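You operate a simulated robot arm through the tools that you are given. There is no shell and no other tool.

The job below is to be done with a simulated robot arm. You get a single attempt, and the scene is never put back.

JOB
Check the fuse in the block and stand it in the pocket that the screen names.
Fine: press the green button once, wait for the word, swing the arm clear and leave it so. Set down upright: white round fuse.

The check looks at the end state, three seconds after you hand in, the way a careful person would. Anything else that was tipped, shoved, dropped, spilled or broken makes it a failure.

ROBOT AND FRAMES
A 7-joint arm with a two-finger parallel gripper, fixed in place. Base frame: the origin is at the foot of the arm, x ahead of it, y to its left, z up; the work surface is at about z = 0. Lengths are in m, angles in degrees, forces in N, time in s.
With the tool pointing down near the work surface it reaches from about 0.22 to 0.58 m from the base axis. Its first joint turns from -66.0 to 66.0 degrees. Payload 2.5 kg.
The TCP is the grasp point between the finger pads, 0.023 m short of the fingertips. In the tool frame z runs along the fingers and y along their closing line. Largest opening 0.094 m; finger width 0.038, thickness 0.01; the body of the gripper, 0.054 by 0.096 m, starts 0.039 m behind the TCP.
Orientation is told as [roll, pitch, yaw] about the base's x, y, z axes, in that order, counted from this pose: with the fingers straight down and closing along the base's y, the tool's x points along the base's -x, its y along +y and its z along -z.

CONTROLS
- The arm moves only by the tool drive_tool. Its argument "rows" is a list of rows, each a list of 3 entries, a list of its own where there are three numbers: the shift along the tool's x, y, z in units of 50 mm (1.0 is 50 mm), then the turn, a rotation vector about the tool's x, y, z in units of 5 degrees (1.0 is 5 degrees), then the closure, from 0 (fully open) to 1 (shut). In form: [[[x, y, z], [ax, ay, az], gripper], ...]. A call has 1 to 20 rows; each row shifts and turns the commanded pose from where the row before left it, along the tool's axes as they then stand. A call with a number of a shift or a turn outside -1 to 1 is refused whole. Rows are played at 5 a second. More than 0.05 m and 8.6 degrees between two rows, or a gripper value outside its range, and nothing of the call is played. Where a pose cannot be reached the arm comes as near as it can. A force on the tool above 40 N (or 10 N above the force at the start of the call, whichever is more), or a blocked arm, ends the call early, and 0.2 s more pass. Each finger travels about 0.108 m/s and halts on what it meets, pressing with about 26 N; the grip force reading is that of the motor and also rises with nothing between the fingers. The clock runs only during rows and for 0.2 s after the last one: add rows that do not move to give the fingers time. The reply holds the time, the measured pose of the TCP, the force on the tool along the base axes, the opening and the grip force, in the units named above and with some noise, with the torque about the TCP (base axes, N m) and any sound that the robot's microphone picked up.
- Cameras (640 x 400 px; columns grow to the right, rows downward): "scene" is fixed at [0.1214, -0.421, 0.5402]; the picture's right is [0.72, -0.70, 0.00], its down [-0.41, -0.42, -0.81] and it looks along [0.57, 0.58, -0.58] (base axes); focal length 221 px, centre (320, 200). "wrist" rides on the gripper at [0.086, 0.016, -0.074] in the tool frame; the picture's right is [-0.18, 0.98, 0.00], its down [-0.58, -0.11, -0.81] and it looks along [-0.79, -0.15, 0.59] (tool axes); focal length 243 px, centre (320, 200). There is no depth. A picture from a camera that has moved, and an enlarged one, comes with that camera's place and axes in the base frame and with its lens. The place of the scene camera against the robot may be out by one fixed shift of up to 0.018 m in any direction.
- camera(camera): a new picture of that camera. No time passes.
- enlarge(camera, box): a new picture of the part [left, top, right, bottom] of that camera's present view, enlarged. No time passes.
- finish_job(): hands the job in; it is judged then, once.

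Nothing tells you positions but the pictures and the camera data. Unless the task says otherwise, let go and move clear before handing in.

The tools are called after "Request:" by a JSON object that holds its "method" and its "body". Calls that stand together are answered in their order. drive_tool: Moves the arm, as the interface text tells. Its arguments: {"type":"object","properties":{"rows":{"type":"array"}},"required":["rows"]} The other tools are called the same way: camera (camera) takes a picture; enlarge (camera, box) takes an enlarged picture of a part of a camera's view; finish_job () hands the job in.

At the start:

```text
time: 0.0
tool_pos: [0.324, 0.0673, 0.4148]
ee_rot: [0.0, 0.0, 0.0]
wrist_force: [-0.8, 0.2, -0.3]
moment: [0.01, 0.0, 0.02]
finger_gap: 0.0939
grip_force: 0.0
```

scene: 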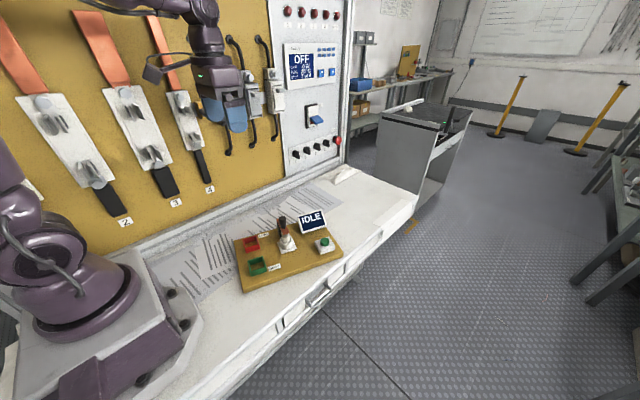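
wrist: 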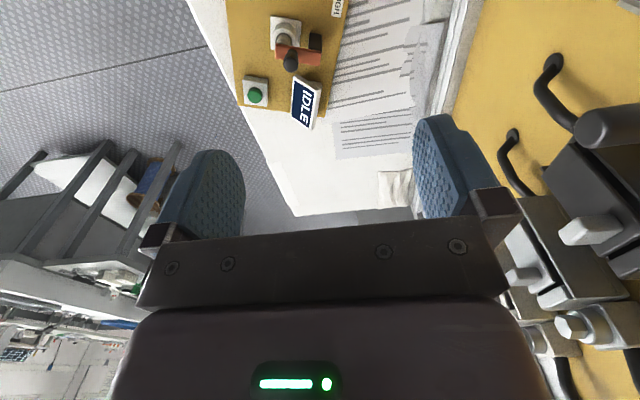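

I see a wooden board with a red pocket, a green pocket, a fuse block with a lever, a green button and an IDLE screen. I'll take enlarged views before moving anything.

Request:
{"method": "enlarge", "body": {"camera": "scene", "box": [220, 200, 360, 300]}}

Request:
{"method": "enlarge", "body": {"camera": "wrist", "box": [220, 0, 380, 130]}}

Request:
{"method": "enlarge", "body": {"camera": "scene", "box": [265, 205, 345, 260]}}

```text
4.00 times, centred on (290, 250) of scene
camera zoom: at [0.1214, -0.421, 0.5402], right [0.72, -0.7, 0.0], down [-0.41, -0.42, -0.81], along [0.57, 0.58, -0.58], focal length 886 px, centre (440, 0)
```

zoom: 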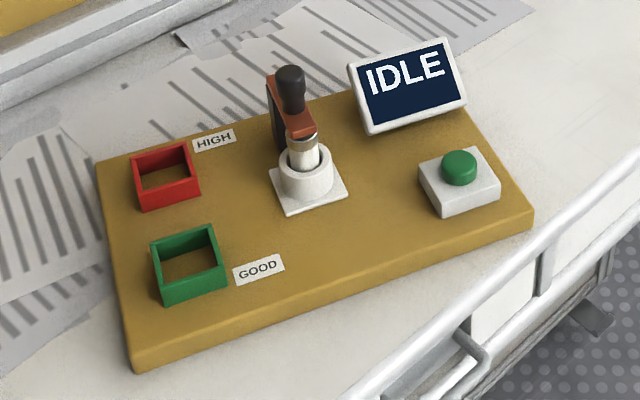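

```text
3.08 times, centred on (300, 65) of wrist
camera zoom: at [0.2393, 0.083, 0.4895], right [0.18, 0.98, 0.0], down [0.58, -0.11, 0.81], along [0.79, -0.15, -0.59], focal length 746 px, centre (382, 615)
```

zoom: 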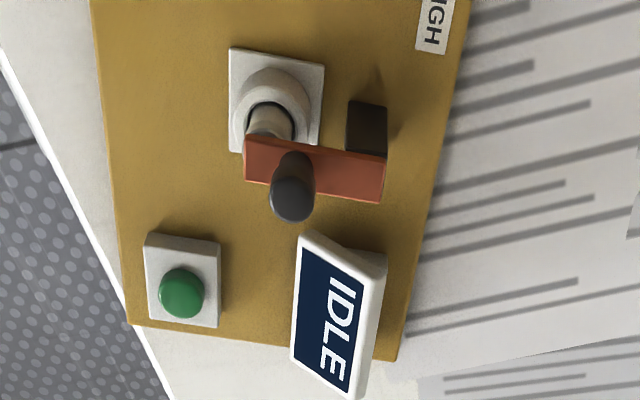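

```text
7.27 times, centred on (305, 232) of scene
camera zoom: at [0.1214, -0.421, 0.5402], right [0.72, -0.7, 0.0], down [-0.41, -0.42, -0.81], along [0.57, 0.58, -0.58], focal length 1610 px, centre (429, -36)
```

zoom: 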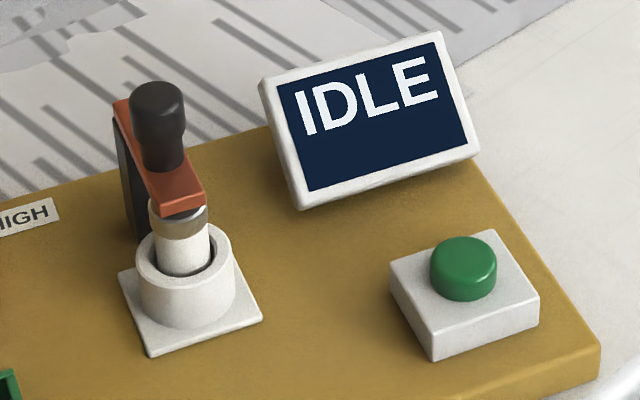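

The board lies at about x 0.35–0.50 with the fuse and its swing arm near (0.40, 0.0). I'll tilt the tool so the wrist camera looks down on the board, staying high above it.

Request:
{"method": "drive_tool", "body": {"rows": [[[0, -0.5, 0], [0, 0, 0], 0], [[0, -0.5, 0], [0, 1, 0], 0], [[0, 0, 0], [0, 1, 0], 0], [[0, 0, 0], [0, 1, 0], 0], [[0, 0, 0], [0, 1, 0], 0], [[0, 0, 0], [0, 1, 0], 0], [[0, 0, 0], [0, 1, 0], 0], [[0, 0, 0], [0, 0, 0], 0]]}}

Request:
{"method": "camera", "body": {"camera": "wrist"}}

```text
time: 1.8
tool_pos: [0.326, 0.0174, 0.4143]
ee_rot: [0.0, 30.1, 0.0]
wrist_force: [0.6, 0.6, 0.5]
moment: [-0.03, 0.0, -0.03]
finger_gap: 0.0939
grip_force: 0.0
```

```text
taken
camera wrist: at [0.2887, 0.0332, 0.5227], right [0.16, 0.98, -0.09], down [0.91, -0.11, 0.41], along [0.39, -0.15, -0.91], focal length 243 px, centre (320, 200)
```

wrist: 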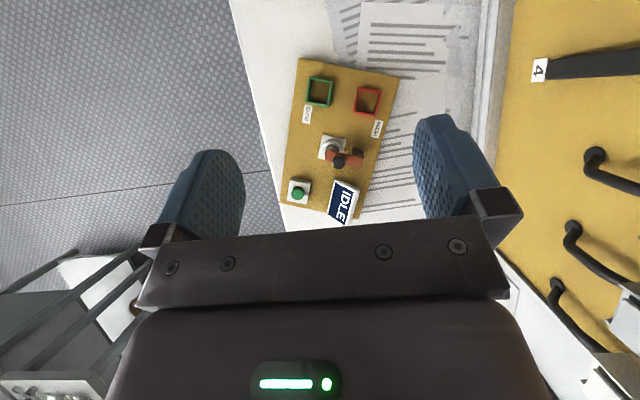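

The whole board is now visible from above. I'll enlarge it to measure each part.

Request:
{"method": "enlarge", "body": {"camera": "wrist", "box": [270, 50, 410, 137]}}

Request:
{"method": "enlarge", "body": {"camera": "wrist", "box": [275, 125, 395, 225]}}

```text
4.57 times, centred on (340, 94) of wrist
camera zoom: at [0.2887, 0.0332, 0.5227], right [0.16, 0.98, -0.09], down [0.91, -0.11, 0.41], along [0.39, -0.15, -0.91], focal length 1109 px, centre (229, 687)
```

zoom: 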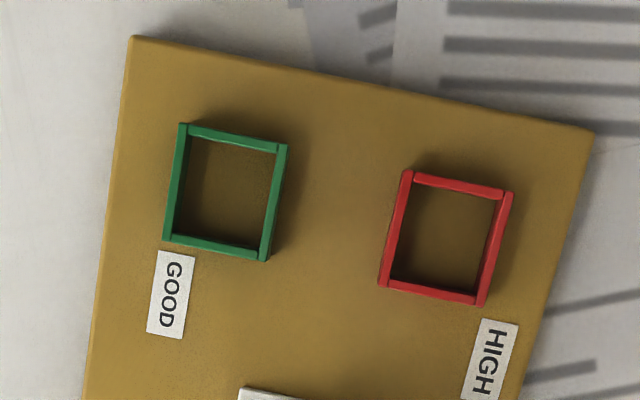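

```text
4.00 times, centred on (335, 175) of wrist
camera zoom: at [0.2887, 0.0332, 0.5227], right [0.16, 0.98, -0.09], down [0.91, -0.11, 0.41], along [0.39, -0.15, -0.91], focal length 970 px, centre (260, 300)
```

zoom: 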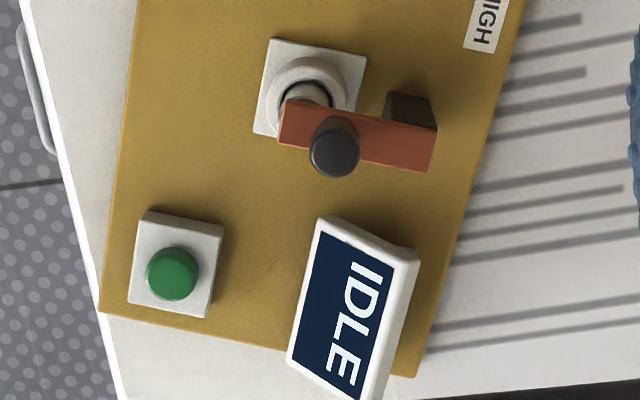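

I now have positions: button (0.472, -0.087), fuse (0.388, -0.003), knob (0.399, 0.010), post (0.41, 0.048), GOOD pocket (0.283, -0.013), HIGH pocket (0.313, 0.073). I'll look at the arm mechanism more closely before I touch it.

Request:
{"method": "enlarge", "body": {"camera": "scene", "box": [272, 208, 304, 256]}}

Request:
{"method": "enlarge", "body": {"camera": "wrist", "box": [310, 128, 374, 172]}}

Request:
{"method": "drive_tool", "body": {"rows": [[[0, 0, 0], [0, -1, 0], 0], [[0, 0, 0], [0, -1, 0], 0], [[0, 0, 0], [0, -1, 0], 0], [[0, 0, 0], [0, -1, 0], 0], [[0, 0, 0], [0, -1, 0], 0], [[0, 0, 0], [0, -1, 0], 0], [[0.8, 0.1, 0.8], [0, 0, 0], 0], [[0.4, 0, 0.9], [0, 0, 0], 0], [[0, 0, 0.9], [0, 0, 0], 0], [[0, 0, 0.8], [0, 0, 0], 0], [[0, 0, 0], [0, 0, 0], 0]]}}

Request:
{"method": "camera", "body": {"camera": "wrist"}}

Request:
{"method": "enlarge", "body": {"camera": "wrist", "box": [220, 20, 420, 145]}}

```text
8.33 times, centred on (288, 232) of scene
camera zoom: at [0.1214, -0.421, 0.5402], right [0.72, -0.7, 0.0], down [-0.41, -0.42, -0.81], along [0.57, 0.58, -0.58], focal length 1845 px, centre (587, -67)
```

zoom: 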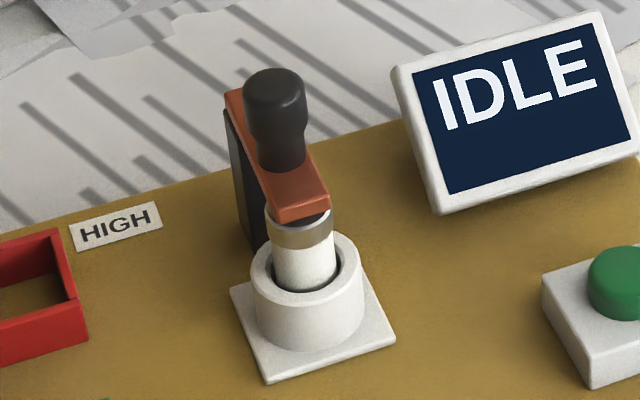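

```text
9.09 times, centred on (342, 150) of wrist
camera zoom: at [0.2887, 0.0332, 0.5227], right [0.16, 0.98, -0.09], down [0.91, -0.11, 0.41], along [0.39, -0.15, -0.91], focal length 2206 px, centre (120, 654)
```

zoom: 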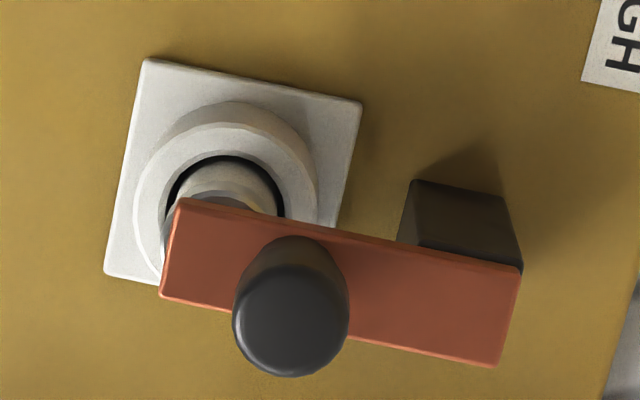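

```text
refused: row 7 steps farther than a row can; nothing moved
```

```text
taken
camera wrist: at [0.2887, 0.0332, 0.5227], right [0.16, 0.98, -0.09], down [0.91, -0.11, 0.41], along [0.39, -0.15, -0.91], focal length 243 px, centre (320, 200)
```

wrist: 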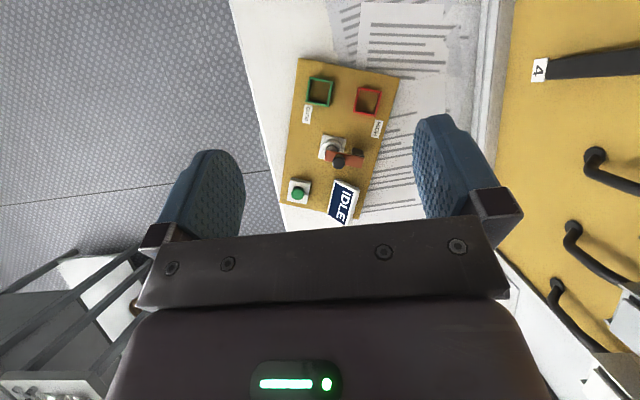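

```text
3.20 times, centred on (320, 82) of wrist
camera zoom: at [0.2887, 0.0332, 0.5227], right [0.16, 0.98, -0.09], down [0.91, -0.11, 0.41], along [0.39, -0.15, -0.91], focal length 776 px, centre (320, 576)
```

zoom: 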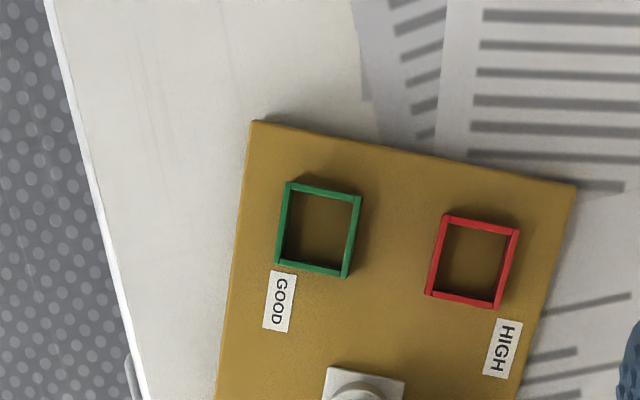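

The bar lies over the fuse, and a post as wide as the bar carries it, so I can't yet tell whether it hinges up or swivels. I'll go lower in smaller steps for a side view, well clear of everything.

Request:
{"method": "drive_tool", "body": {"rows": [[[0, 0, 0], [0, -1, 0], 0], [[0, 0, 0], [0, -1, 0], 0], [[0, 0, 0], [0, -1, 0], 0], [[0, 0, 0], [0, -1, 0], 0], [[0, 0, 0], [0, -1, 0], 0], [[0, 0, 0], [0, -1, 0], 0], [[0.224, -0.04, 0.76], [0, 0, 0], 0], [[0.224, -0.04, 0.76], [0, 0, 0], 0], [[0.224, -0.04, 0.76], [0, 0, 0], 0], [[0.224, -0.04, 0.76], [0, 0, 0], 0], [[0.224, -0.04, 0.76], [0, 0, 0], 0], [[0, 0, 0], [0, 0, 0], 0]]}}

Request:
{"method": "camera", "body": {"camera": "wrist"}}

Request:
{"method": "enlarge", "body": {"camera": "wrist", "box": [240, 60, 400, 160]}}

```text
time: 4.4
tool_pos: [0.2665, 0.0061, 0.2246]
ee_rot: [0.0, -0.1, 0.0]
wrist_force: [0.0, -1.2, -0.8]
moment: [0.04, 0.0, -0.01]
finger_gap: 0.094
grip_force: 0.0
```

```text
taken
camera wrist: at [0.1814, 0.0227, 0.2988], right [0.18, 0.98, 0.0], down [0.58, -0.11, 0.81], along [0.79, -0.15, -0.59], focal length 243 px, centre (320, 200)
```

wrist: 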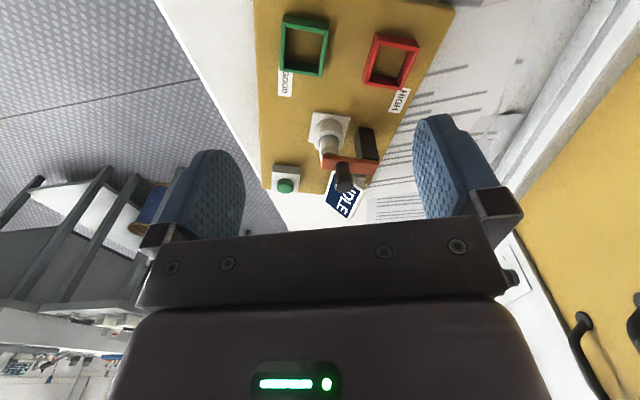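

```text
4.00 times, centred on (320, 110) of wrist
camera zoom: at [0.1814, 0.0227, 0.2988], right [0.18, 0.98, 0.0], down [0.58, -0.11, 0.81], along [0.79, -0.15, -0.59], focal length 970 px, centre (320, 560)
```

zoom: 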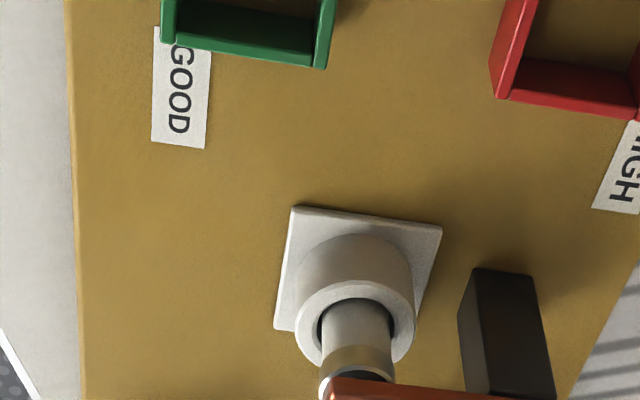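

Request:
{"method": "enlarge", "body": {"camera": "wrist", "box": [300, 105, 390, 195]}}

Request:
{"method": "enlarge", "body": {"camera": "wrist", "box": [255, 145, 345, 205]}}

```text
4.44 times, centred on (345, 150) of wrist
camera zoom: at [0.1814, 0.0227, 0.2988], right [0.18, 0.98, 0.0], down [0.58, -0.11, 0.81], along [0.79, -0.15, -0.59], focal length 1078 px, centre (209, 422)
```

zoom: 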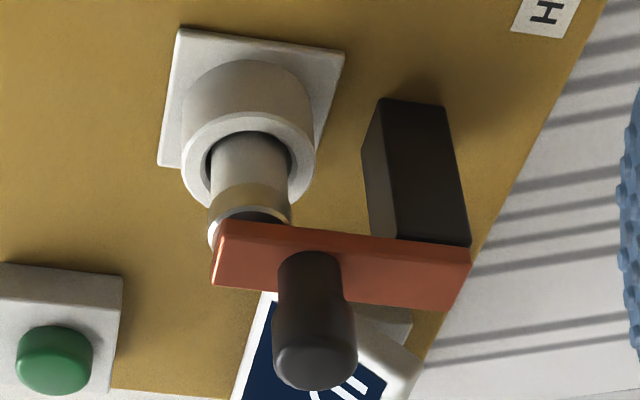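

```text
6.67 times, centred on (300, 175) of wrist
camera zoom: at [0.1814, 0.0227, 0.2988], right [0.18, 0.98, 0.0], down [0.58, -0.11, 0.81], along [0.79, -0.15, -0.59], focal length 1618 px, centre (453, 367)
```

zoom: 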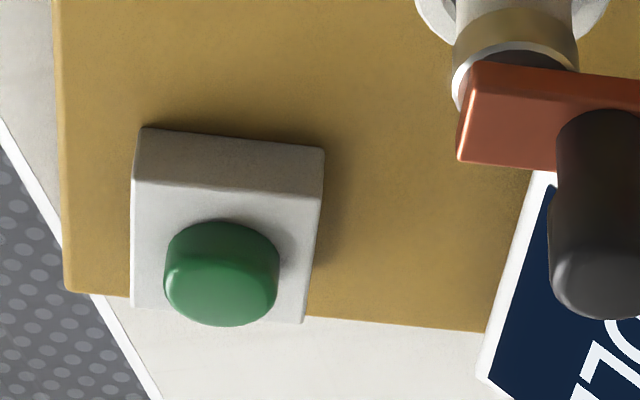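

The button's top is at about (0.468, -0.086, 0.055) and the knob's top at (0.398, 0.011, 0.123). The fuse axis is near (0.390, -0.0025) with the socket rim at z of about 0.053. I'll close the fingers and move above the button.

Request:
{"method": "drive_tool", "body": {"rows": [[[-0.672, -0.307, 0.15], [0, 0, 0], 1], [[-0.672, -0.307, 0.15], [0, 0, 0], 1], [[-0.672, -0.307, 0.15], [0, 0, 0], 1], [[-0.672, -0.307, 0.15], [0, 0, 0], 1], [[-0.672, -0.307, 0.15], [0, 0, 0], 1], [[-0.672, -0.307, 0.15], [0, 0, 0], 1], [[0, 0, 0], [0, 0, 0], 1], [[0, 0, 0.8], [0, 0, 0], 1], [[0, 0, 0.8], [0, 0, 0], 1], [[0, 0, 0], [0, 0, 0], 1], [[0, 0, 0], [0, 0, 0], 1]]}}

Request:
{"method": "camera", "body": {"camera": "wrist"}}

Request:
{"method": "enlarge", "body": {"camera": "scene", "box": [265, 190, 365, 270]}}

```text
time: 6.8
tool_pos: [0.468, -0.0857, 0.0992]
ee_rot: [0.0, -0.1, 0.0]
wrist_force: [0.7, -0.5, 1.2]
moment: [0.0, 0.0, 0.02]
finger_gap: 0.0
grip_force: 25.1
```

```text
taken
camera wrist: at [0.3841, -0.0683, 0.1744], right [0.18, 0.98, 0.0], down [0.58, -0.11, 0.81], along [0.79, -0.15, -0.59], focal length 243 px, centre (320, 200)
```

wrist: 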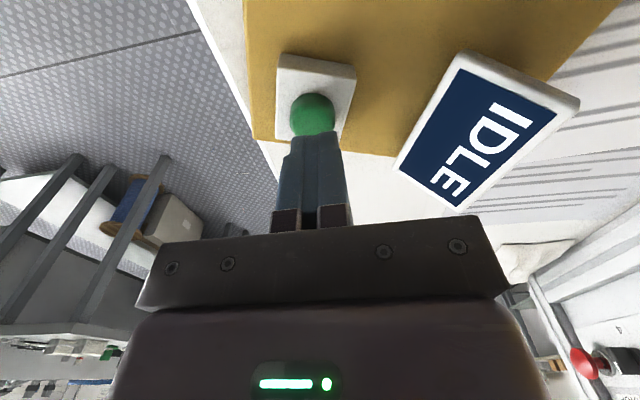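

```text
5.00 times, centred on (315, 230) of scene
camera zoom: at [0.1214, -0.421, 0.5402], right [0.72, -0.7, 0.0], down [-0.41, -0.42, -0.81], along [0.57, 0.58, -0.58], focal length 1107 px, centre (345, 50)
```

zoom: 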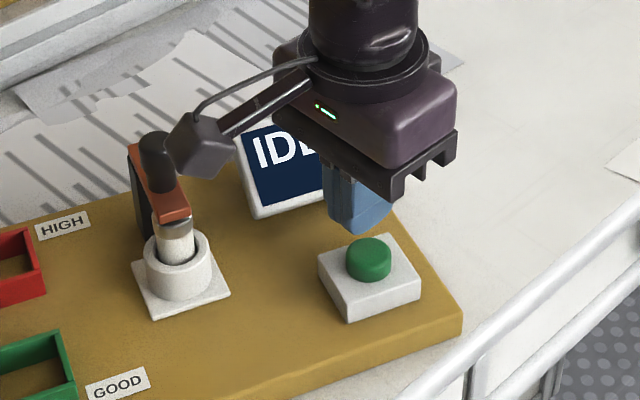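

The closed fingertips hang about 2 cm above the green cap and line up with it. The wrist camera housing clears the knob. I'll lower gently toward the cap.

Request:
{"method": "drive_tool", "body": {"rows": [[[0, 0, 0.1], [0, 0, 0], 1], [[0, 0, 0.1], [0, 0, 0], 1], [[0, 0, 0.1], [0, 0, 0], 1], [[0, 0, 0], [0, 0, 0], 1]]}}

Request:
{"method": "enlarge", "body": {"camera": "scene", "box": [305, 215, 345, 260]}}

```text
time: 7.8
tool_pos: [0.4701, -0.0853, 0.0851]
ee_rot: [-0.1, 0.0, 0.1]
wrist_force: [-0.7, 0.7, -0.4]
moment: [0.0, 0.02, -0.01]
finger_gap: 0.0
grip_force: 25.6
```

```text
8.89 times, centred on (325, 238) of scene
camera zoom: at [0.1214, -0.421, 0.5402], right [0.72, -0.7, 0.0], down [-0.41, -0.42, -0.81], along [0.57, 0.58, -0.58], focal length 1968 px, centre (276, -133)
```

zoom: 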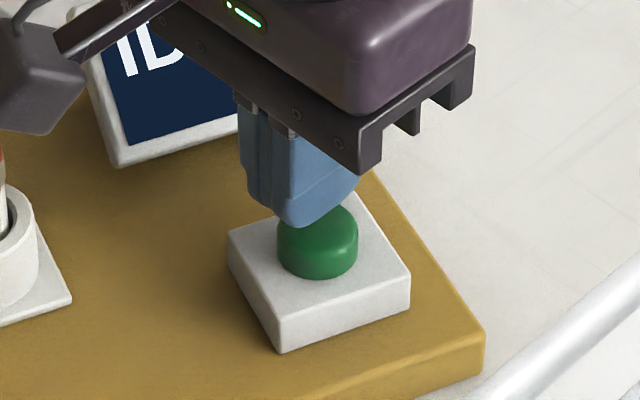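

The fingertips are a few millimetres above the cap. I'll press in 1 mm steps and watch the force and sound.

Request:
{"method": "drive_tool", "body": {"rows": [[[0, 0, 0.03], [0, 0, 0], 1], [[0, 0, 0.03], [0, 0, 0], 1], [[0, 0, 0.03], [0, 0, 0], 1], [[0, 0, 0.03], [0, 0, 0], 1]]}}

```text
time: 8.8
tool_pos: [0.4695, -0.0832, 0.0775]
ee_rot: [0.1, 0.0, 0.0]
wrist_force: [0.2, 0.4, 0.4]
moment: [0.0, -0.01, 0.04]
finger_gap: 0.0001
grip_force: 25.7
```

No contact yet, with the tips at about z 0.055. I'll carry on down in small steps.

Request:
{"method": "drive_tool", "body": {"rows": [[[0, 0, 0.03], [0, 0, 0], 1], [[0, 0, 0.03], [0, 0, 0], 1]]}}

Request:
{"method": "enlarge", "body": {"camera": "scene", "box": [305, 215, 345, 260]}}

```text
time: 9.4
tool_pos: [0.4687, -0.0864, 0.0761]
ee_rot: [0.0, 0.1, 0.1]
wrist_force: [0.3, 0.4, 0.0]
moment: [0.01, 0.0, 0.01]
finger_gap: 0.0001
grip_force: 25.8
```

```text
8.89 times, centred on (325, 238) of scene
camera zoom: at [0.1214, -0.421, 0.5402], right [0.72, -0.7, 0.0], down [-0.41, -0.42, -0.81], along [0.57, 0.58, -0.58], focal length 1968 px, centre (276, -133)
```

zoom: 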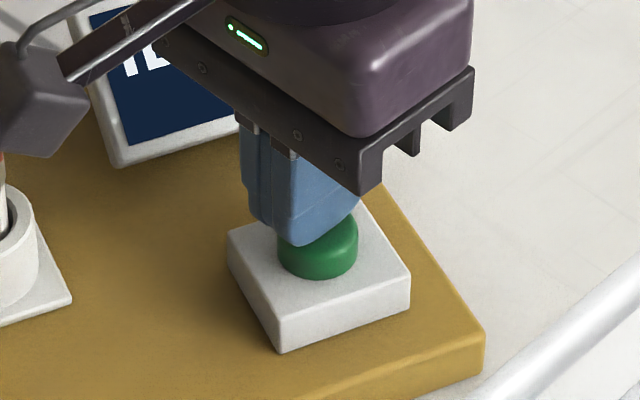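

The tips are almost on the cap, so I'll keep pressing in small steps.

Request:
{"method": "drive_tool", "body": {"rows": [[[0, 0, 0.03], [0, 0, 0], 1], [[0, 0, 0.03], [0, 0, 0], 1]]}}

```text
time: 10.0
tool_pos: [0.4702, -0.0829, 0.0726]
ee_rot: [-0.1, -0.1, 0.1]
wrist_force: [0.0, -0.4, 1.7]
moment: [-0.01, 0.01, 0.02]
finger_gap: 0.0
grip_force: 26.2
```

Request:
{"method": "drive_tool", "body": {"rows": [[[0, 0, 0.03], [0, 0, 0], 1], [[0, 0, 0], [0, 0, 0], 1]]}}

Request:
{"method": "enlarge", "body": {"camera": "scene", "box": [285, 200, 345, 260]}}

Request:
{"method": "camera", "body": {"camera": "wrist"}}

```text
time: 10.6
tool_pos: [0.4683, -0.0855, 0.0704]
ee_rot: [0.0, 0.1, 0.1]
wrist_force: [-1.6, -1.4, 3.3]
moment: [-0.02, 0.03, 0.01]
finger_gap: 0.0
grip_force: 26.3
heard: click
```

```text
6.67 times, centred on (315, 230) of scene
camera zoom: at [0.1214, -0.421, 0.5402], right [0.72, -0.7, 0.0], down [-0.41, -0.42, -0.81], along [0.57, 0.58, -0.58], focal length 1476 px, centre (353, 0)
```

zoom: 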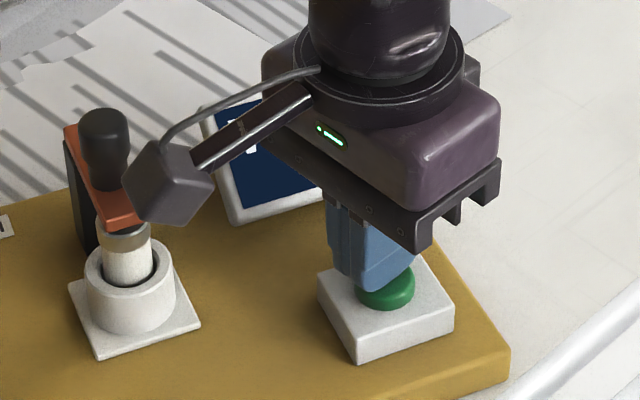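

```text
taken
camera wrist: at [0.385, -0.0687, 0.146], right [0.18, 0.98, 0.0], down [0.58, -0.11, 0.81], along [0.79, -0.15, -0.59], focal length 243 px, centre (320, 200)
```

wrist: 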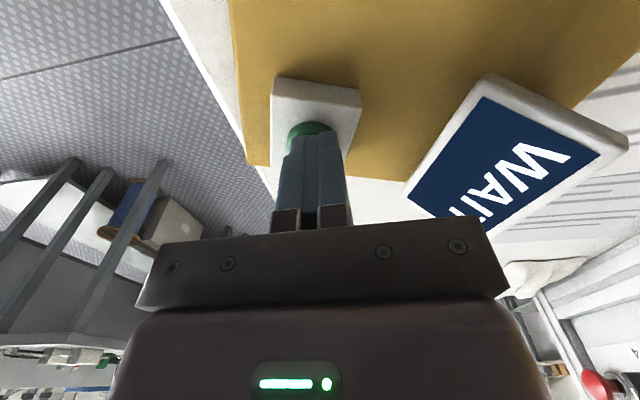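

The button clicked and the screen now shows WAIT. I'll lift straight up in one quick move so it isn't pressed again, then watch the screen.

Request:
{"method": "drive_tool", "body": {"rows": [[[0, 0, -0.6], [0, 0, 0], 1], [[0, 0, -0.8], [0, 0, 0], 1], [[0, 0, -0.8], [0, 0, 0], 1], [[0, 0, 0], [0, 0, 0], 1]]}}

Request:
{"method": "camera", "body": {"camera": "wrist"}}

Request:
{"method": "camera", "body": {"camera": "scene"}}

```text
time: 11.6
tool_pos: [0.4691, -0.0851, 0.182]
ee_rot: [0.0, 0.0, 0.1]
wrist_force: [-0.1, 0.0, -0.1]
moment: [-0.02, 0.03, -0.02]
finger_gap: 0.0
grip_force: 25.7
```

```text
taken
camera wrist: at [0.3846, -0.0683, 0.2565], right [0.18, 0.98, 0.0], down [0.58, -0.11, 0.81], along [0.79, -0.15, -0.59], focal length 243 px, centre (320, 200)
```

wrist: 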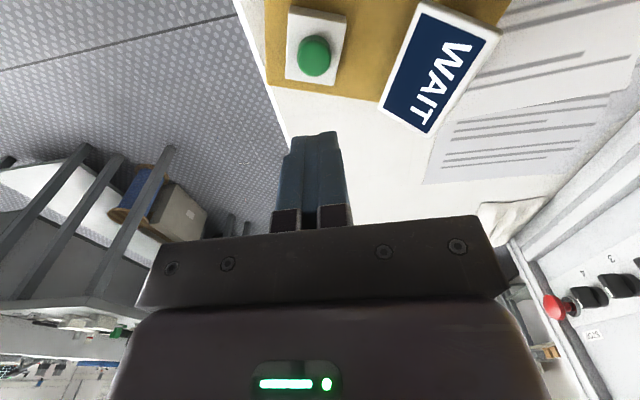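

```text
taken
```

scene: 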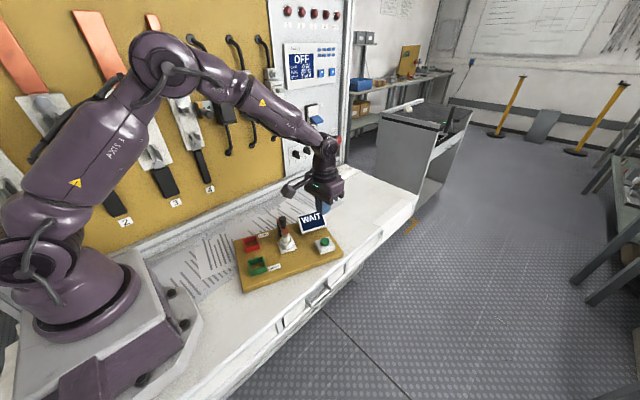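

The cap has come back up and the screen still reads WAIT. I'll hold still and let the time run.

Request:
{"method": "drive_tool", "body": {"rows": [[[0, 0, 0], [0, 0, 0], 1], [[0, 0, 0], [0, 0, 0], 1], [[0, 0, 0], [0, 0, 0], 1], [[0, 0, 0], [0, 0, 0], 1], [[0, 0, 0], [0, 0, 0], 1], [[0, 0, 0], [0, 0, 0], 1], [[0, 0, 0], [0, 0, 0], 1], [[0, 0, 0], [0, 0, 0], 1], [[0, 0, 0], [0, 0, 0], 1], [[0, 0, 0], [0, 0, 0], 1]]}}

Request:
{"method": "camera", "body": {"camera": "wrist"}}

```text
time: 13.8
tool_pos: [0.4694, -0.0847, 0.1814]
ee_rot: [0.0, 0.0, 0.0]
wrist_force: [0.9, -0.3, 0.2]
moment: [-0.02, 0.03, -0.03]
finger_gap: 0.0
grip_force: 26.0
```

```text
taken
camera wrist: at [0.3846, -0.0683, 0.2561], right [0.18, 0.98, 0.0], down [0.58, -0.11, 0.81], along [0.79, -0.15, -0.59], focal length 243 px, centre (320, 200)
```

wrist: 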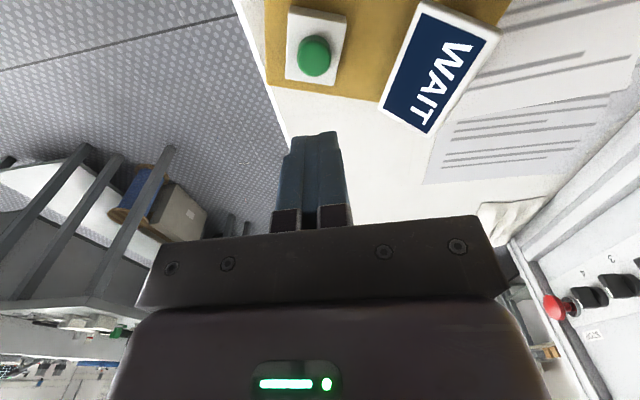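

It still says WAIT, so I'll wait longer.

Request:
{"method": "drive_tool", "body": {"rows": [[[0, 0, 0], [0, 0, 0], 1], [[0, 0, 0], [0, 0, 0], 1], [[0, 0, 0], [0, 0, 0], 1], [[0, 0, 0], [0, 0, 0], 1], [[0, 0, 0], [0, 0, 0], 1], [[0, 0, 0], [0, 0, 0], 1], [[0, 0, 0], [0, 0, 0], 1], [[0, 0, 0], [0, 0, 0], 1], [[0, 0, 0], [0, 0, 0], 1], [[0, 0, 0], [0, 0, 0], 1], [[0, 0, 0], [0, 0, 0], 1], [[0, 0, 0], [0, 0, 0], 1], [[0, 0, 0], [0, 0, 0], 1], [[0, 0, 0], [0, 0, 0], 1], [[0, 0, 0], [0, 0, 0], 1]]}}

Request:
{"method": "camera", "body": {"camera": "wrist"}}

```text
time: 17.0
tool_pos: [0.4707, -0.0841, 0.1804]
ee_rot: [0.0, 0.0, 0.0]
wrist_force: [-0.1, 0.0, 0.0]
moment: [0.02, -0.01, -0.01]
finger_gap: 0.0
grip_force: 25.8
```

```text
taken
camera wrist: at [0.3846, -0.0682, 0.2561], right [0.18, 0.98, 0.0], down [0.58, -0.11, 0.81], along [0.79, -0.15, -0.59], focal length 243 px, centre (320, 200)
```

wrist: 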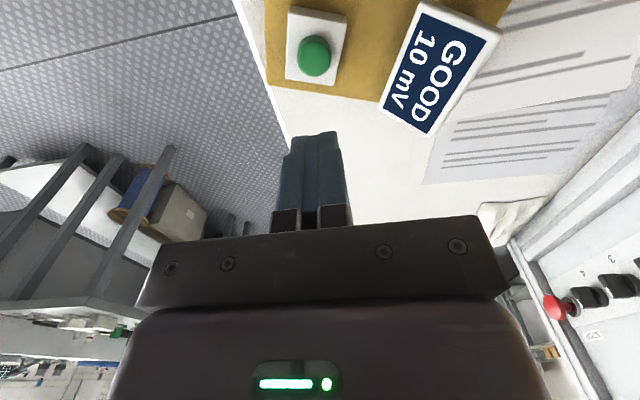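

The screen reads GOOD 10 mV, so the fuse goes in the green GOOD pocket. I'll turn the tool about 71° so the fingers close across the swing arm with the camera housing facing away from the post, then move above the knob.

Request:
{"method": "drive_tool", "body": {"rows": [[[0, 0, -0.2], [0, 0, -1], 0.4], [[0, 0, 0], [0, 0, -1], 0.4], [[0, 0, 0], [0, 0, -1], 0.4], [[0, 0, 0], [0, 0, -1], 0.4], [[0, 0, 0], [0, 0, -1], 0.4], [[0, 0, 0], [0, 0, -1], 0.4], [[0, 0, 0], [0, 0, -1], 0.4], [[0, 0, 0], [0, 0, -1], 0.4], [[0, 0, 0], [0, 0, -1], 0.4], [[0, 0, 0], [0, 0, -1], 0.4], [[0, 0, 0], [0, 0, -1], 0.4], [[0, 0, 0], [0, 0, -1], 0.4], [[0, 0, 0], [0, 0, -1], 0.4], [[0, 0, 0], [0, 0, -1], 0.4], [[0, 0, 0], [0, 0, -0.14], 0.4], [[-0.447, 0.661, 0], [0, 0, 0], 0.4], [[-0.447, 0.661, 0], [0, 0, 0], 0.4], [[-0.447, 0.661, 0], [0, 0, 0], 0.4], [[0, 0, 0], [0, 0, 0], 0.4], [[0, 0, 0], [0, 0, 0], 0.4]]}}

Request:
{"method": "camera", "body": {"camera": "wrist"}}

Request:
{"method": "enlarge", "body": {"camera": "scene", "box": [245, 170, 345, 270]}}

```text
time: 21.2
tool_pos: [0.3989, 0.0125, 0.1913]
ee_rot: [0.0, -0.1, 70.7]
wrist_force: [0.4, 0.2, 0.4]
moment: [-0.02, 0.0, 0.0]
finger_gap: 0.0564
grip_force: 0.0
```

```text
taken
camera wrist: at [0.3562, -0.0644, 0.2662], right [-0.87, 0.5, 0.0], down [0.29, 0.51, 0.81], along [0.4, 0.7, -0.59], focal length 243 px, centre (320, 200)
```

wrist: 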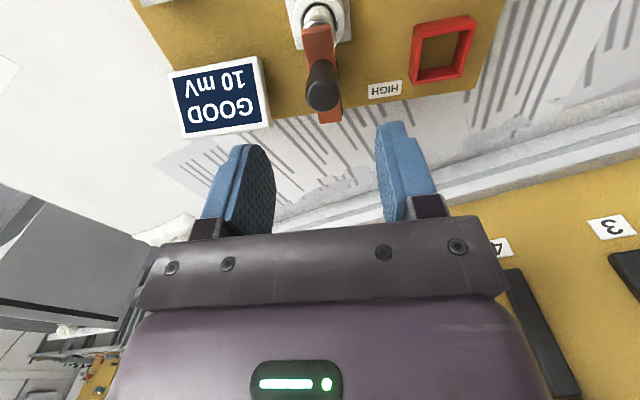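

```text
4.00 times, centred on (295, 220) of scene
camera zoom: at [0.1214, -0.421, 0.5402], right [0.72, -0.7, 0.0], down [-0.41, -0.42, -0.81], along [0.57, 0.58, -0.58], focal length 886 px, centre (420, 120)
```

zoom: 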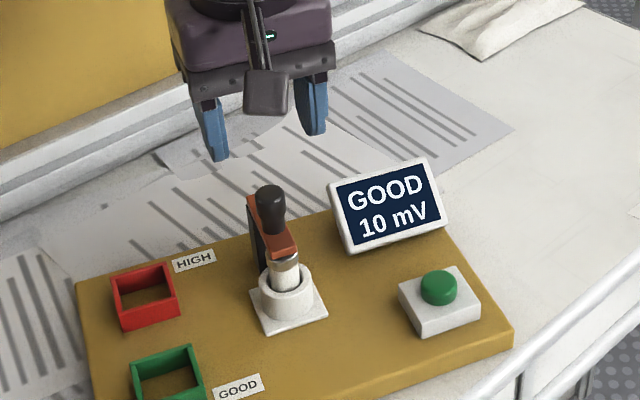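

The open fingers straddle the knob from above and it looks centred. I'll lower until the tips are just above the bar and beside the knob.

Request:
{"method": "drive_tool", "body": {"rows": [[[0, 0, 0.5], [0, 0, 0], 0.4], [[0, 0, 0.5], [0, 0, 0], 0.4], [[0, 0, 0.3], [0, 0, 0], 0.4], [[0, 0, 0], [0, 0, 0], 0.4]]}}

Request:
{"method": "camera", "body": {"camera": "wrist"}}

Request:
{"method": "enlarge", "body": {"camera": "scene", "box": [265, 195, 315, 255]}}

```text
time: 22.2
tool_pos: [0.3978, 0.011, 0.1258]
ee_rot: [0.0, 0.0, 70.7]
wrist_force: [-0.1, -0.1, -0.4]
moment: [0.0, -0.02, -0.02]
finger_gap: 0.0565
grip_force: 0.1
```

```text
taken
camera wrist: at [0.3563, -0.0649, 0.2011], right [-0.87, 0.5, 0.0], down [0.29, 0.51, 0.81], along [0.4, 0.7, -0.59], focal length 243 px, centre (320, 200)
```

wrist: 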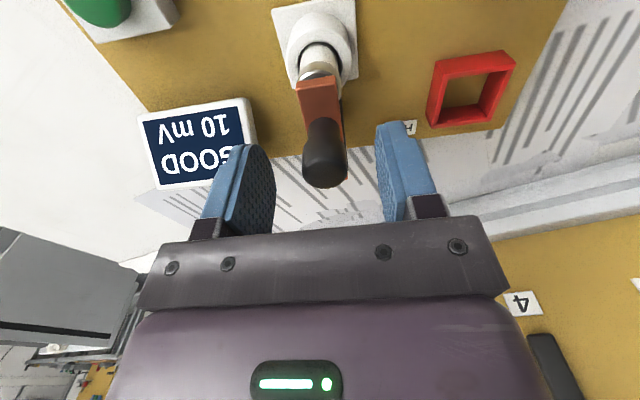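

```text
6.67 times, centred on (290, 225) of scene
camera zoom: at [0.1214, -0.421, 0.5402], right [0.72, -0.7, 0.0], down [-0.41, -0.42, -0.81], along [0.57, 0.58, -0.58], focal length 1476 px, centre (520, 33)
```

zoom: 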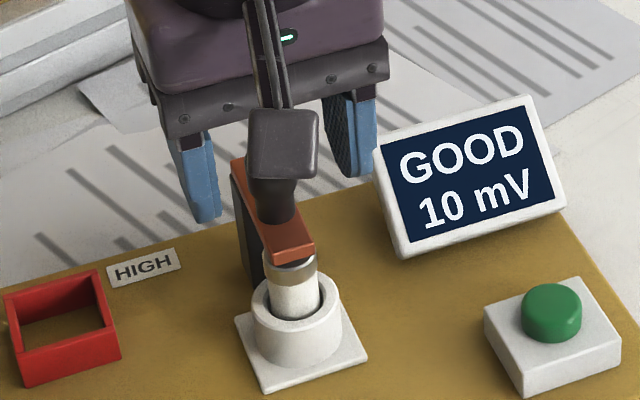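

The fingers stand either side of the knob with the tips above the bar. I'll narrow the gap and test-push the knob gently sideways, toward the screen side.

Request:
{"method": "drive_tool", "body": {"rows": [[[0, 0, 0], [0, 0, 0], 0.62], [[0, 0, 0], [0, 0, 0], 0.62], [[0, -0.06, 0], [0, 0, 0], 0.62], [[0, -0.06, 0], [0, 0, 0], 0.62], [[0, 0, 0], [0, 0, 0], 0.62]]}}

Request:
{"method": "drive_tool", "body": {"rows": [[[0, -0.04, 0], [0, 0, 0], 0.62], [[0, 0, 0], [0, 0, 0], 0.62]]}}

Request:
{"method": "camera", "body": {"camera": "wrist"}}

```text
time: 23.4
tool_pos: [0.4033, 0.0089, 0.1253]
ee_rot: [0.0, 0.0, 70.7]
wrist_force: [-0.4, 0.1, 0.3]
moment: [-0.01, 0.01, 0.0]
finger_gap: 0.0361
grip_force: 0.4
```

```text
time: 24.0
tool_pos: [0.4056, 0.0074, 0.1258]
ee_rot: [0.0, 0.0, 70.7]
wrist_force: [-0.4, -0.2, -0.2]
moment: [0.0, 0.0, 0.0]
finger_gap: 0.036
grip_force: 0.3
```

```text
taken
camera wrist: at [0.363, -0.0678, 0.2009], right [-0.87, 0.5, 0.0], down [0.29, 0.51, 0.81], along [0.4, 0.7, -0.59], focal length 243 px, centre (320, 200)
```

wrist: 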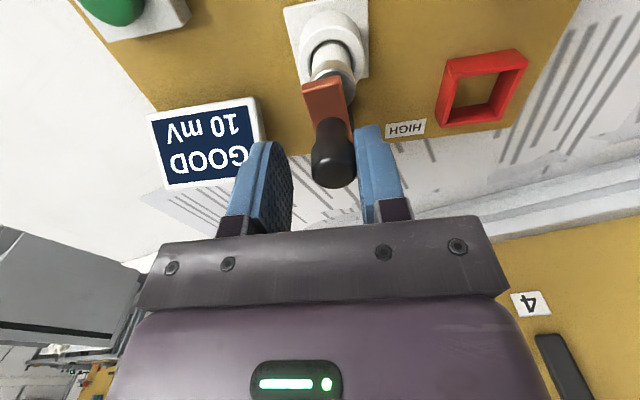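

The right finger is now about touching the knob and there's no force yet. I'll continue in 1 mm steps.

Request:
{"method": "drive_tool", "body": {"rows": [[[0, -0.03, 0], [0, 0, 0], 0.62], [[0, -0.03, 0], [0, 0, 0], 0.62], [[0, 0, 0], [0, 0, 0], 0.62]]}}

Request:
{"method": "camera", "body": {"camera": "wrist"}}

```text
time: 24.8
tool_pos: [0.4093, 0.0076, 0.1253]
ee_rot: [0.0, 0.0, 70.7]
wrist_force: [-0.4, 0.2, -0.8]
moment: [-0.03, -0.01, 0.01]
finger_gap: 0.036
grip_force: 0.4
```

```text
taken
camera wrist: at [0.3662, -0.0685, 0.2006], right [-0.87, 0.5, 0.0], down [0.29, 0.51, 0.81], along [0.4, 0.7, -0.59], focal length 243 px, centre (320, 200)
```

wrist: 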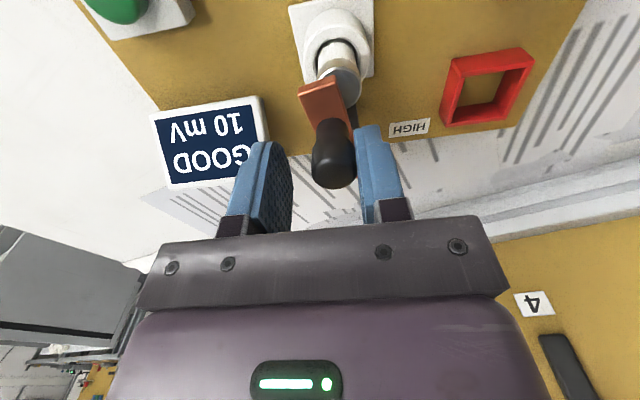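

The bar is swivelling level about its post with hardly any force, and its end is leaving the fuse. I'll carry it round in an arc about the post, turning the tool with it.

Request:
{"method": "drive_tool", "body": {"rows": [[[-0.02, -0.063, 0], [0, 0, -1], 0.62], [[-0.02, -0.063, 0], [0, 0, -1], 0.62], [[-0.02, -0.063, 0], [0, 0, -1], 0.62], [[-0.02, -0.063, 0], [0, 0, -1], 0.62], [[0, 0, 0], [0, 0, 0], 0.62]]}}

Request:
{"method": "camera", "body": {"camera": "wrist"}}

Request:
{"method": "enlarge", "body": {"camera": "scene", "box": [265, 195, 315, 255]}}

```text
time: 26.0
tool_pos: [0.4212, 0.0086, 0.1255]
ee_rot: [0.0, 0.0, 90.8]
wrist_force: [-0.6, -0.1, -0.1]
moment: [0.01, 0.06, 0.0]
finger_gap: 0.0358
grip_force: 0.4
```

```text
taken
camera wrist: at [0.4082, -0.0782, 0.2006], right [-0.99, 0.17, 0.0], down [0.1, 0.58, 0.81], along [0.14, 0.79, -0.59], focal length 243 px, centre (320, 200)
```

wrist: 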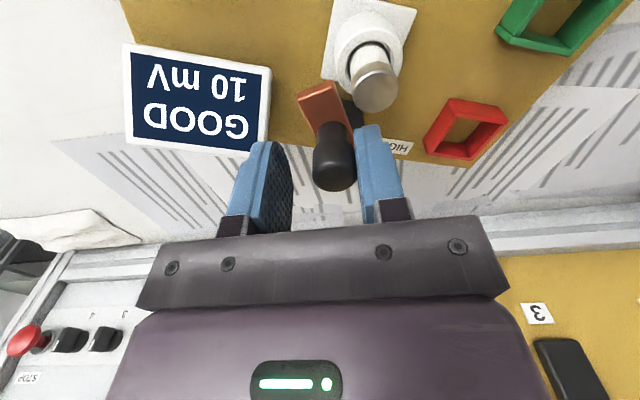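

```text
6.67 times, centred on (290, 225) of scene
camera zoom: at [0.1214, -0.421, 0.5402], right [0.72, -0.7, 0.0], down [-0.41, -0.42, -0.81], along [0.57, 0.58, -0.58], focal length 1476 px, centre (520, 33)
```

zoom: 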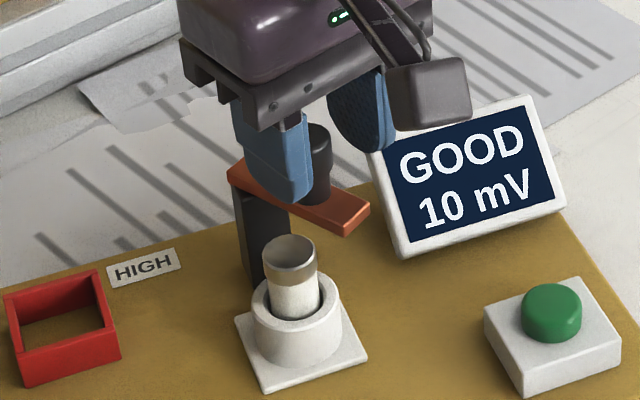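

The fuse top is now fully exposed and the bar passes above the screen's edge. I'll continue the arc.

Request:
{"method": "drive_tool", "body": {"rows": [[[-0.02, -0.063, 0], [0, 0, -1], 0.62], [[-0.02, -0.063, 0], [0, 0, -1], 0.62], [[-0.02, -0.063, 0], [0, 0, -1], 0.62], [[-0.02, -0.063, 0], [0, 0, -1], 0.62], [[-0.02, -0.063, 0], [0, 0, -1], 0.62], [[-0.02, -0.063, 0], [0, 0, -1], 0.62], [[0, 0, 0], [0, 0, 0], 0.62]]}}

Request:
{"method": "camera", "body": {"camera": "wrist"}}

Request:
{"method": "enlarge", "body": {"camera": "scene", "box": [265, 195, 315, 255]}}

```text
time: 27.6
tool_pos: [0.4374, 0.0185, 0.1258]
ee_rot: [0.0, 0.0, 120.8]
wrist_force: [0.3, -0.1, 0.8]
moment: [-0.01, 0.03, -0.01]
finger_gap: 0.036
grip_force: 0.1
```

```text
taken
camera wrist: at [0.4694, -0.0634, 0.2015], right [-0.94, -0.34, 0.0], down [-0.2, 0.56, 0.81], along [-0.28, 0.76, -0.59], focal length 243 px, centre (320, 200)
```

wrist: 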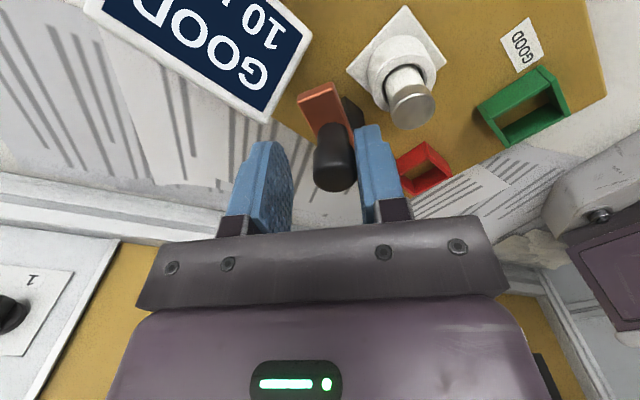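

```text
6.67 times, centred on (290, 225) of scene
camera zoom: at [0.1214, -0.421, 0.5402], right [0.72, -0.7, 0.0], down [-0.41, -0.42, -0.81], along [0.57, 0.58, -0.58], focal length 1476 px, centre (520, 33)
```

zoom: 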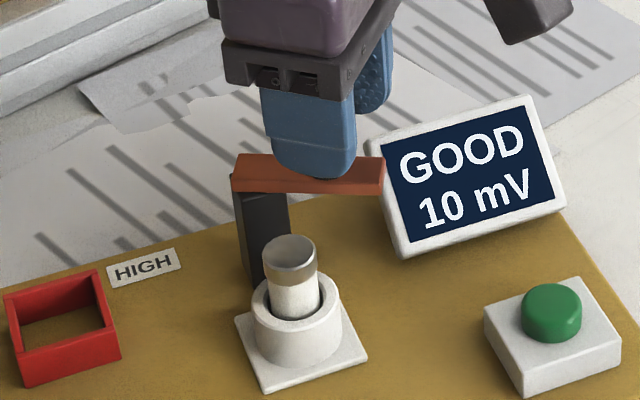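

The arm is about 60° round. I'll continue toward 95° so the gripper body has room over the fuse.

Request:
{"method": "drive_tool", "body": {"rows": [[[-0.02, -0.063, 0], [0, 0, -1], 0.62], [[-0.02, -0.063, 0], [0, 0, -1], 0.62], [[-0.02, -0.063, 0], [0, 0, -1], 0.62], [[-0.02, -0.063, 0], [0, 0, -1], 0.62], [[-0.02, -0.063, 0], [0, 0, -1], 0.62], [[-0.02, -0.063, 0], [0, 0, -1], 0.62], [[-0.02, -0.063, 0], [0, 0, -1], 0.62], [[0, 0, 0], [0, 0, 0], 0.62]]}}

Request:
{"method": "camera", "body": {"camera": "wrist"}}

Request:
{"method": "enlarge", "body": {"camera": "scene", "box": [265, 195, 315, 255]}}

```text
time: 29.4
tool_pos: [0.448, 0.0359, 0.1236]
ee_rot: [0.2, 0.0, 155.7]
wrist_force: [-9.4, -9.1, -0.5]
moment: [-0.11, 0.26, -0.05]
finger_gap: 0.0413
grip_force: 6.6
```

```text
taken
camera wrist: at [0.5212, -0.0123, 0.2002], right [-0.57, -0.82, 0.0], down [-0.48, 0.34, 0.81], along [-0.66, 0.46, -0.59], focal length 243 px, centre (320, 200)
```

wrist: 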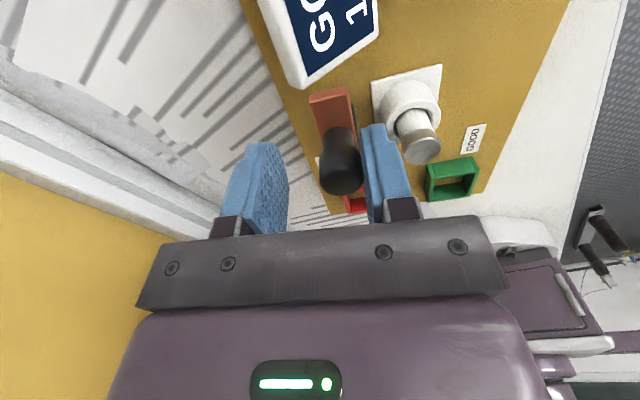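

```text
6.67 times, centred on (290, 225) of scene
camera zoom: at [0.1214, -0.421, 0.5402], right [0.72, -0.7, 0.0], down [-0.41, -0.42, -0.81], along [0.57, 0.58, -0.58], focal length 1476 px, centre (520, 33)
```

zoom: 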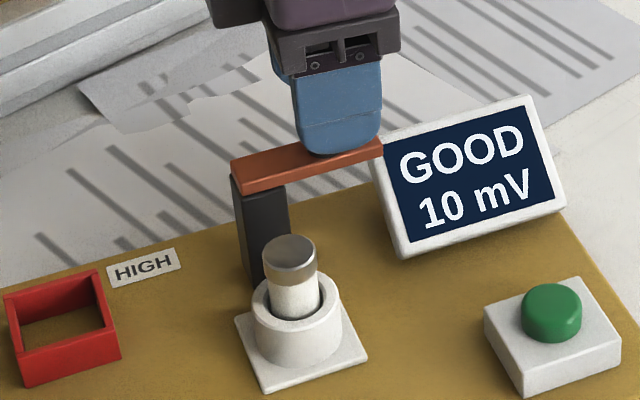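

The arm has met its stop at roughly 85–90°, with about 13 N on the tool. I'll ease the finger back off the knob and then rise straight up.

Request:
{"method": "drive_tool", "body": {"rows": [[[0, 0.06, 0], [0, 0, 0], 0.62], [[0, 0.06, 0], [0, 0, 0], 0.62], [[0, 0.02, 0], [0, 0, 0], 0.62], [[0, 0, 0], [0, 0, 0], 0.62]]}}

Request:
{"method": "camera", "body": {"camera": "wrist"}}

```text
time: 30.4
tool_pos: [0.4455, 0.0341, 0.1266]
ee_rot: [-0.1, -0.1, 155.7]
wrist_force: [0.2, -1.0, 0.8]
moment: [0.01, 0.02, 0.01]
finger_gap: 0.0356
grip_force: 0.0
```

```text
taken
camera wrist: at [0.5191, -0.0169, 0.2013], right [-0.57, -0.82, 0.0], down [-0.49, 0.34, 0.81], along [-0.66, 0.46, -0.59], focal length 243 px, centre (320, 200)
```

wrist: 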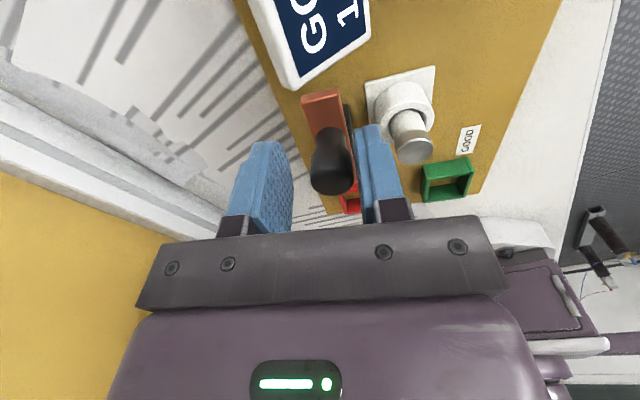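

The force is back to zero. I'll rise straight up clear of the knob and then check where the swing arm has stayed.

Request:
{"method": "drive_tool", "body": {"rows": [[[0, 0, -0.4], [0, 0, 0], 0.62], [[0, 0, -0.8], [0, 0, 0], 0.62], [[0, 0, -0.8], [0, 0, 0], 0.62], [[0, 0, 0], [0, 0, 1], 0.62], [[0, 0, 0], [0, 0, 1], 0.62], [[0, 0, 0], [0, 0, 1], 0.62], [[0, 0, 0], [0, 0, 1], 0.62], [[0, 0, 0], [0, 0, 1], 0.62], [[0, 0, 0], [0, 0, 1], 0.62], [[0, 0, 0], [0, 0, 1], 0.62], [[0, 0, 0], [0, 0, 1], 0.62], [[0, 0, 0], [0, 0, 1], 0.62], [[0, 0, 0], [0, 0, 1], 0.62], [[0, 0, 0], [0, 0, 1], 0.62], [[0, 0, 0], [0, 0, 1], 0.62], [[0, 0, 0], [0, 0, 1], 0.62], [[0, 0, 0], [0, 0, 1], 0.62], [[0, 0, 0], [0, 0, 1], 0.62], [[0, 0, 0], [0, 0, 1], 0.62], [[0, 0, 0], [0, 0, 1], 0.62]]}}

Request:
{"method": "camera", "body": {"camera": "wrist"}}

Request:
{"method": "enlarge", "body": {"camera": "scene", "box": [265, 195, 315, 255]}}

```text
time: 34.6
tool_pos: [0.4465, 0.0342, 0.2252]
ee_rot: [0.1, 0.0, 70.7]
wrist_force: [0.0, 0.2, 1.2]
moment: [-0.02, -0.02, 0.01]
finger_gap: 0.0358
grip_force: 0.0
```

```text
taken
camera wrist: at [0.4032, -0.0429, 0.301], right [-0.87, 0.5, 0.0], down [0.3, 0.51, 0.81], along [0.4, 0.7, -0.59], focal length 243 px, centre (320, 200)
```

wrist: 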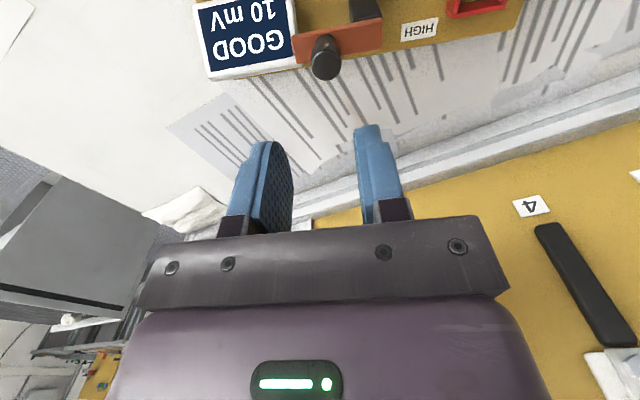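

```text
6.67 times, centred on (290, 225) of scene
camera zoom: at [0.1214, -0.421, 0.5402], right [0.72, -0.7, 0.0], down [-0.41, -0.42, -0.81], along [0.57, 0.58, -0.58], focal length 1476 px, centre (520, 33)
```

zoom: 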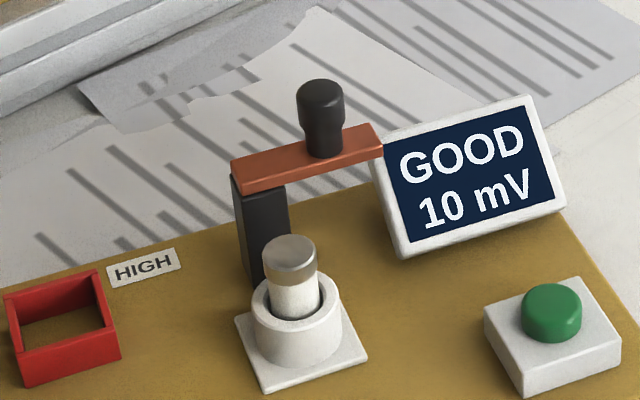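

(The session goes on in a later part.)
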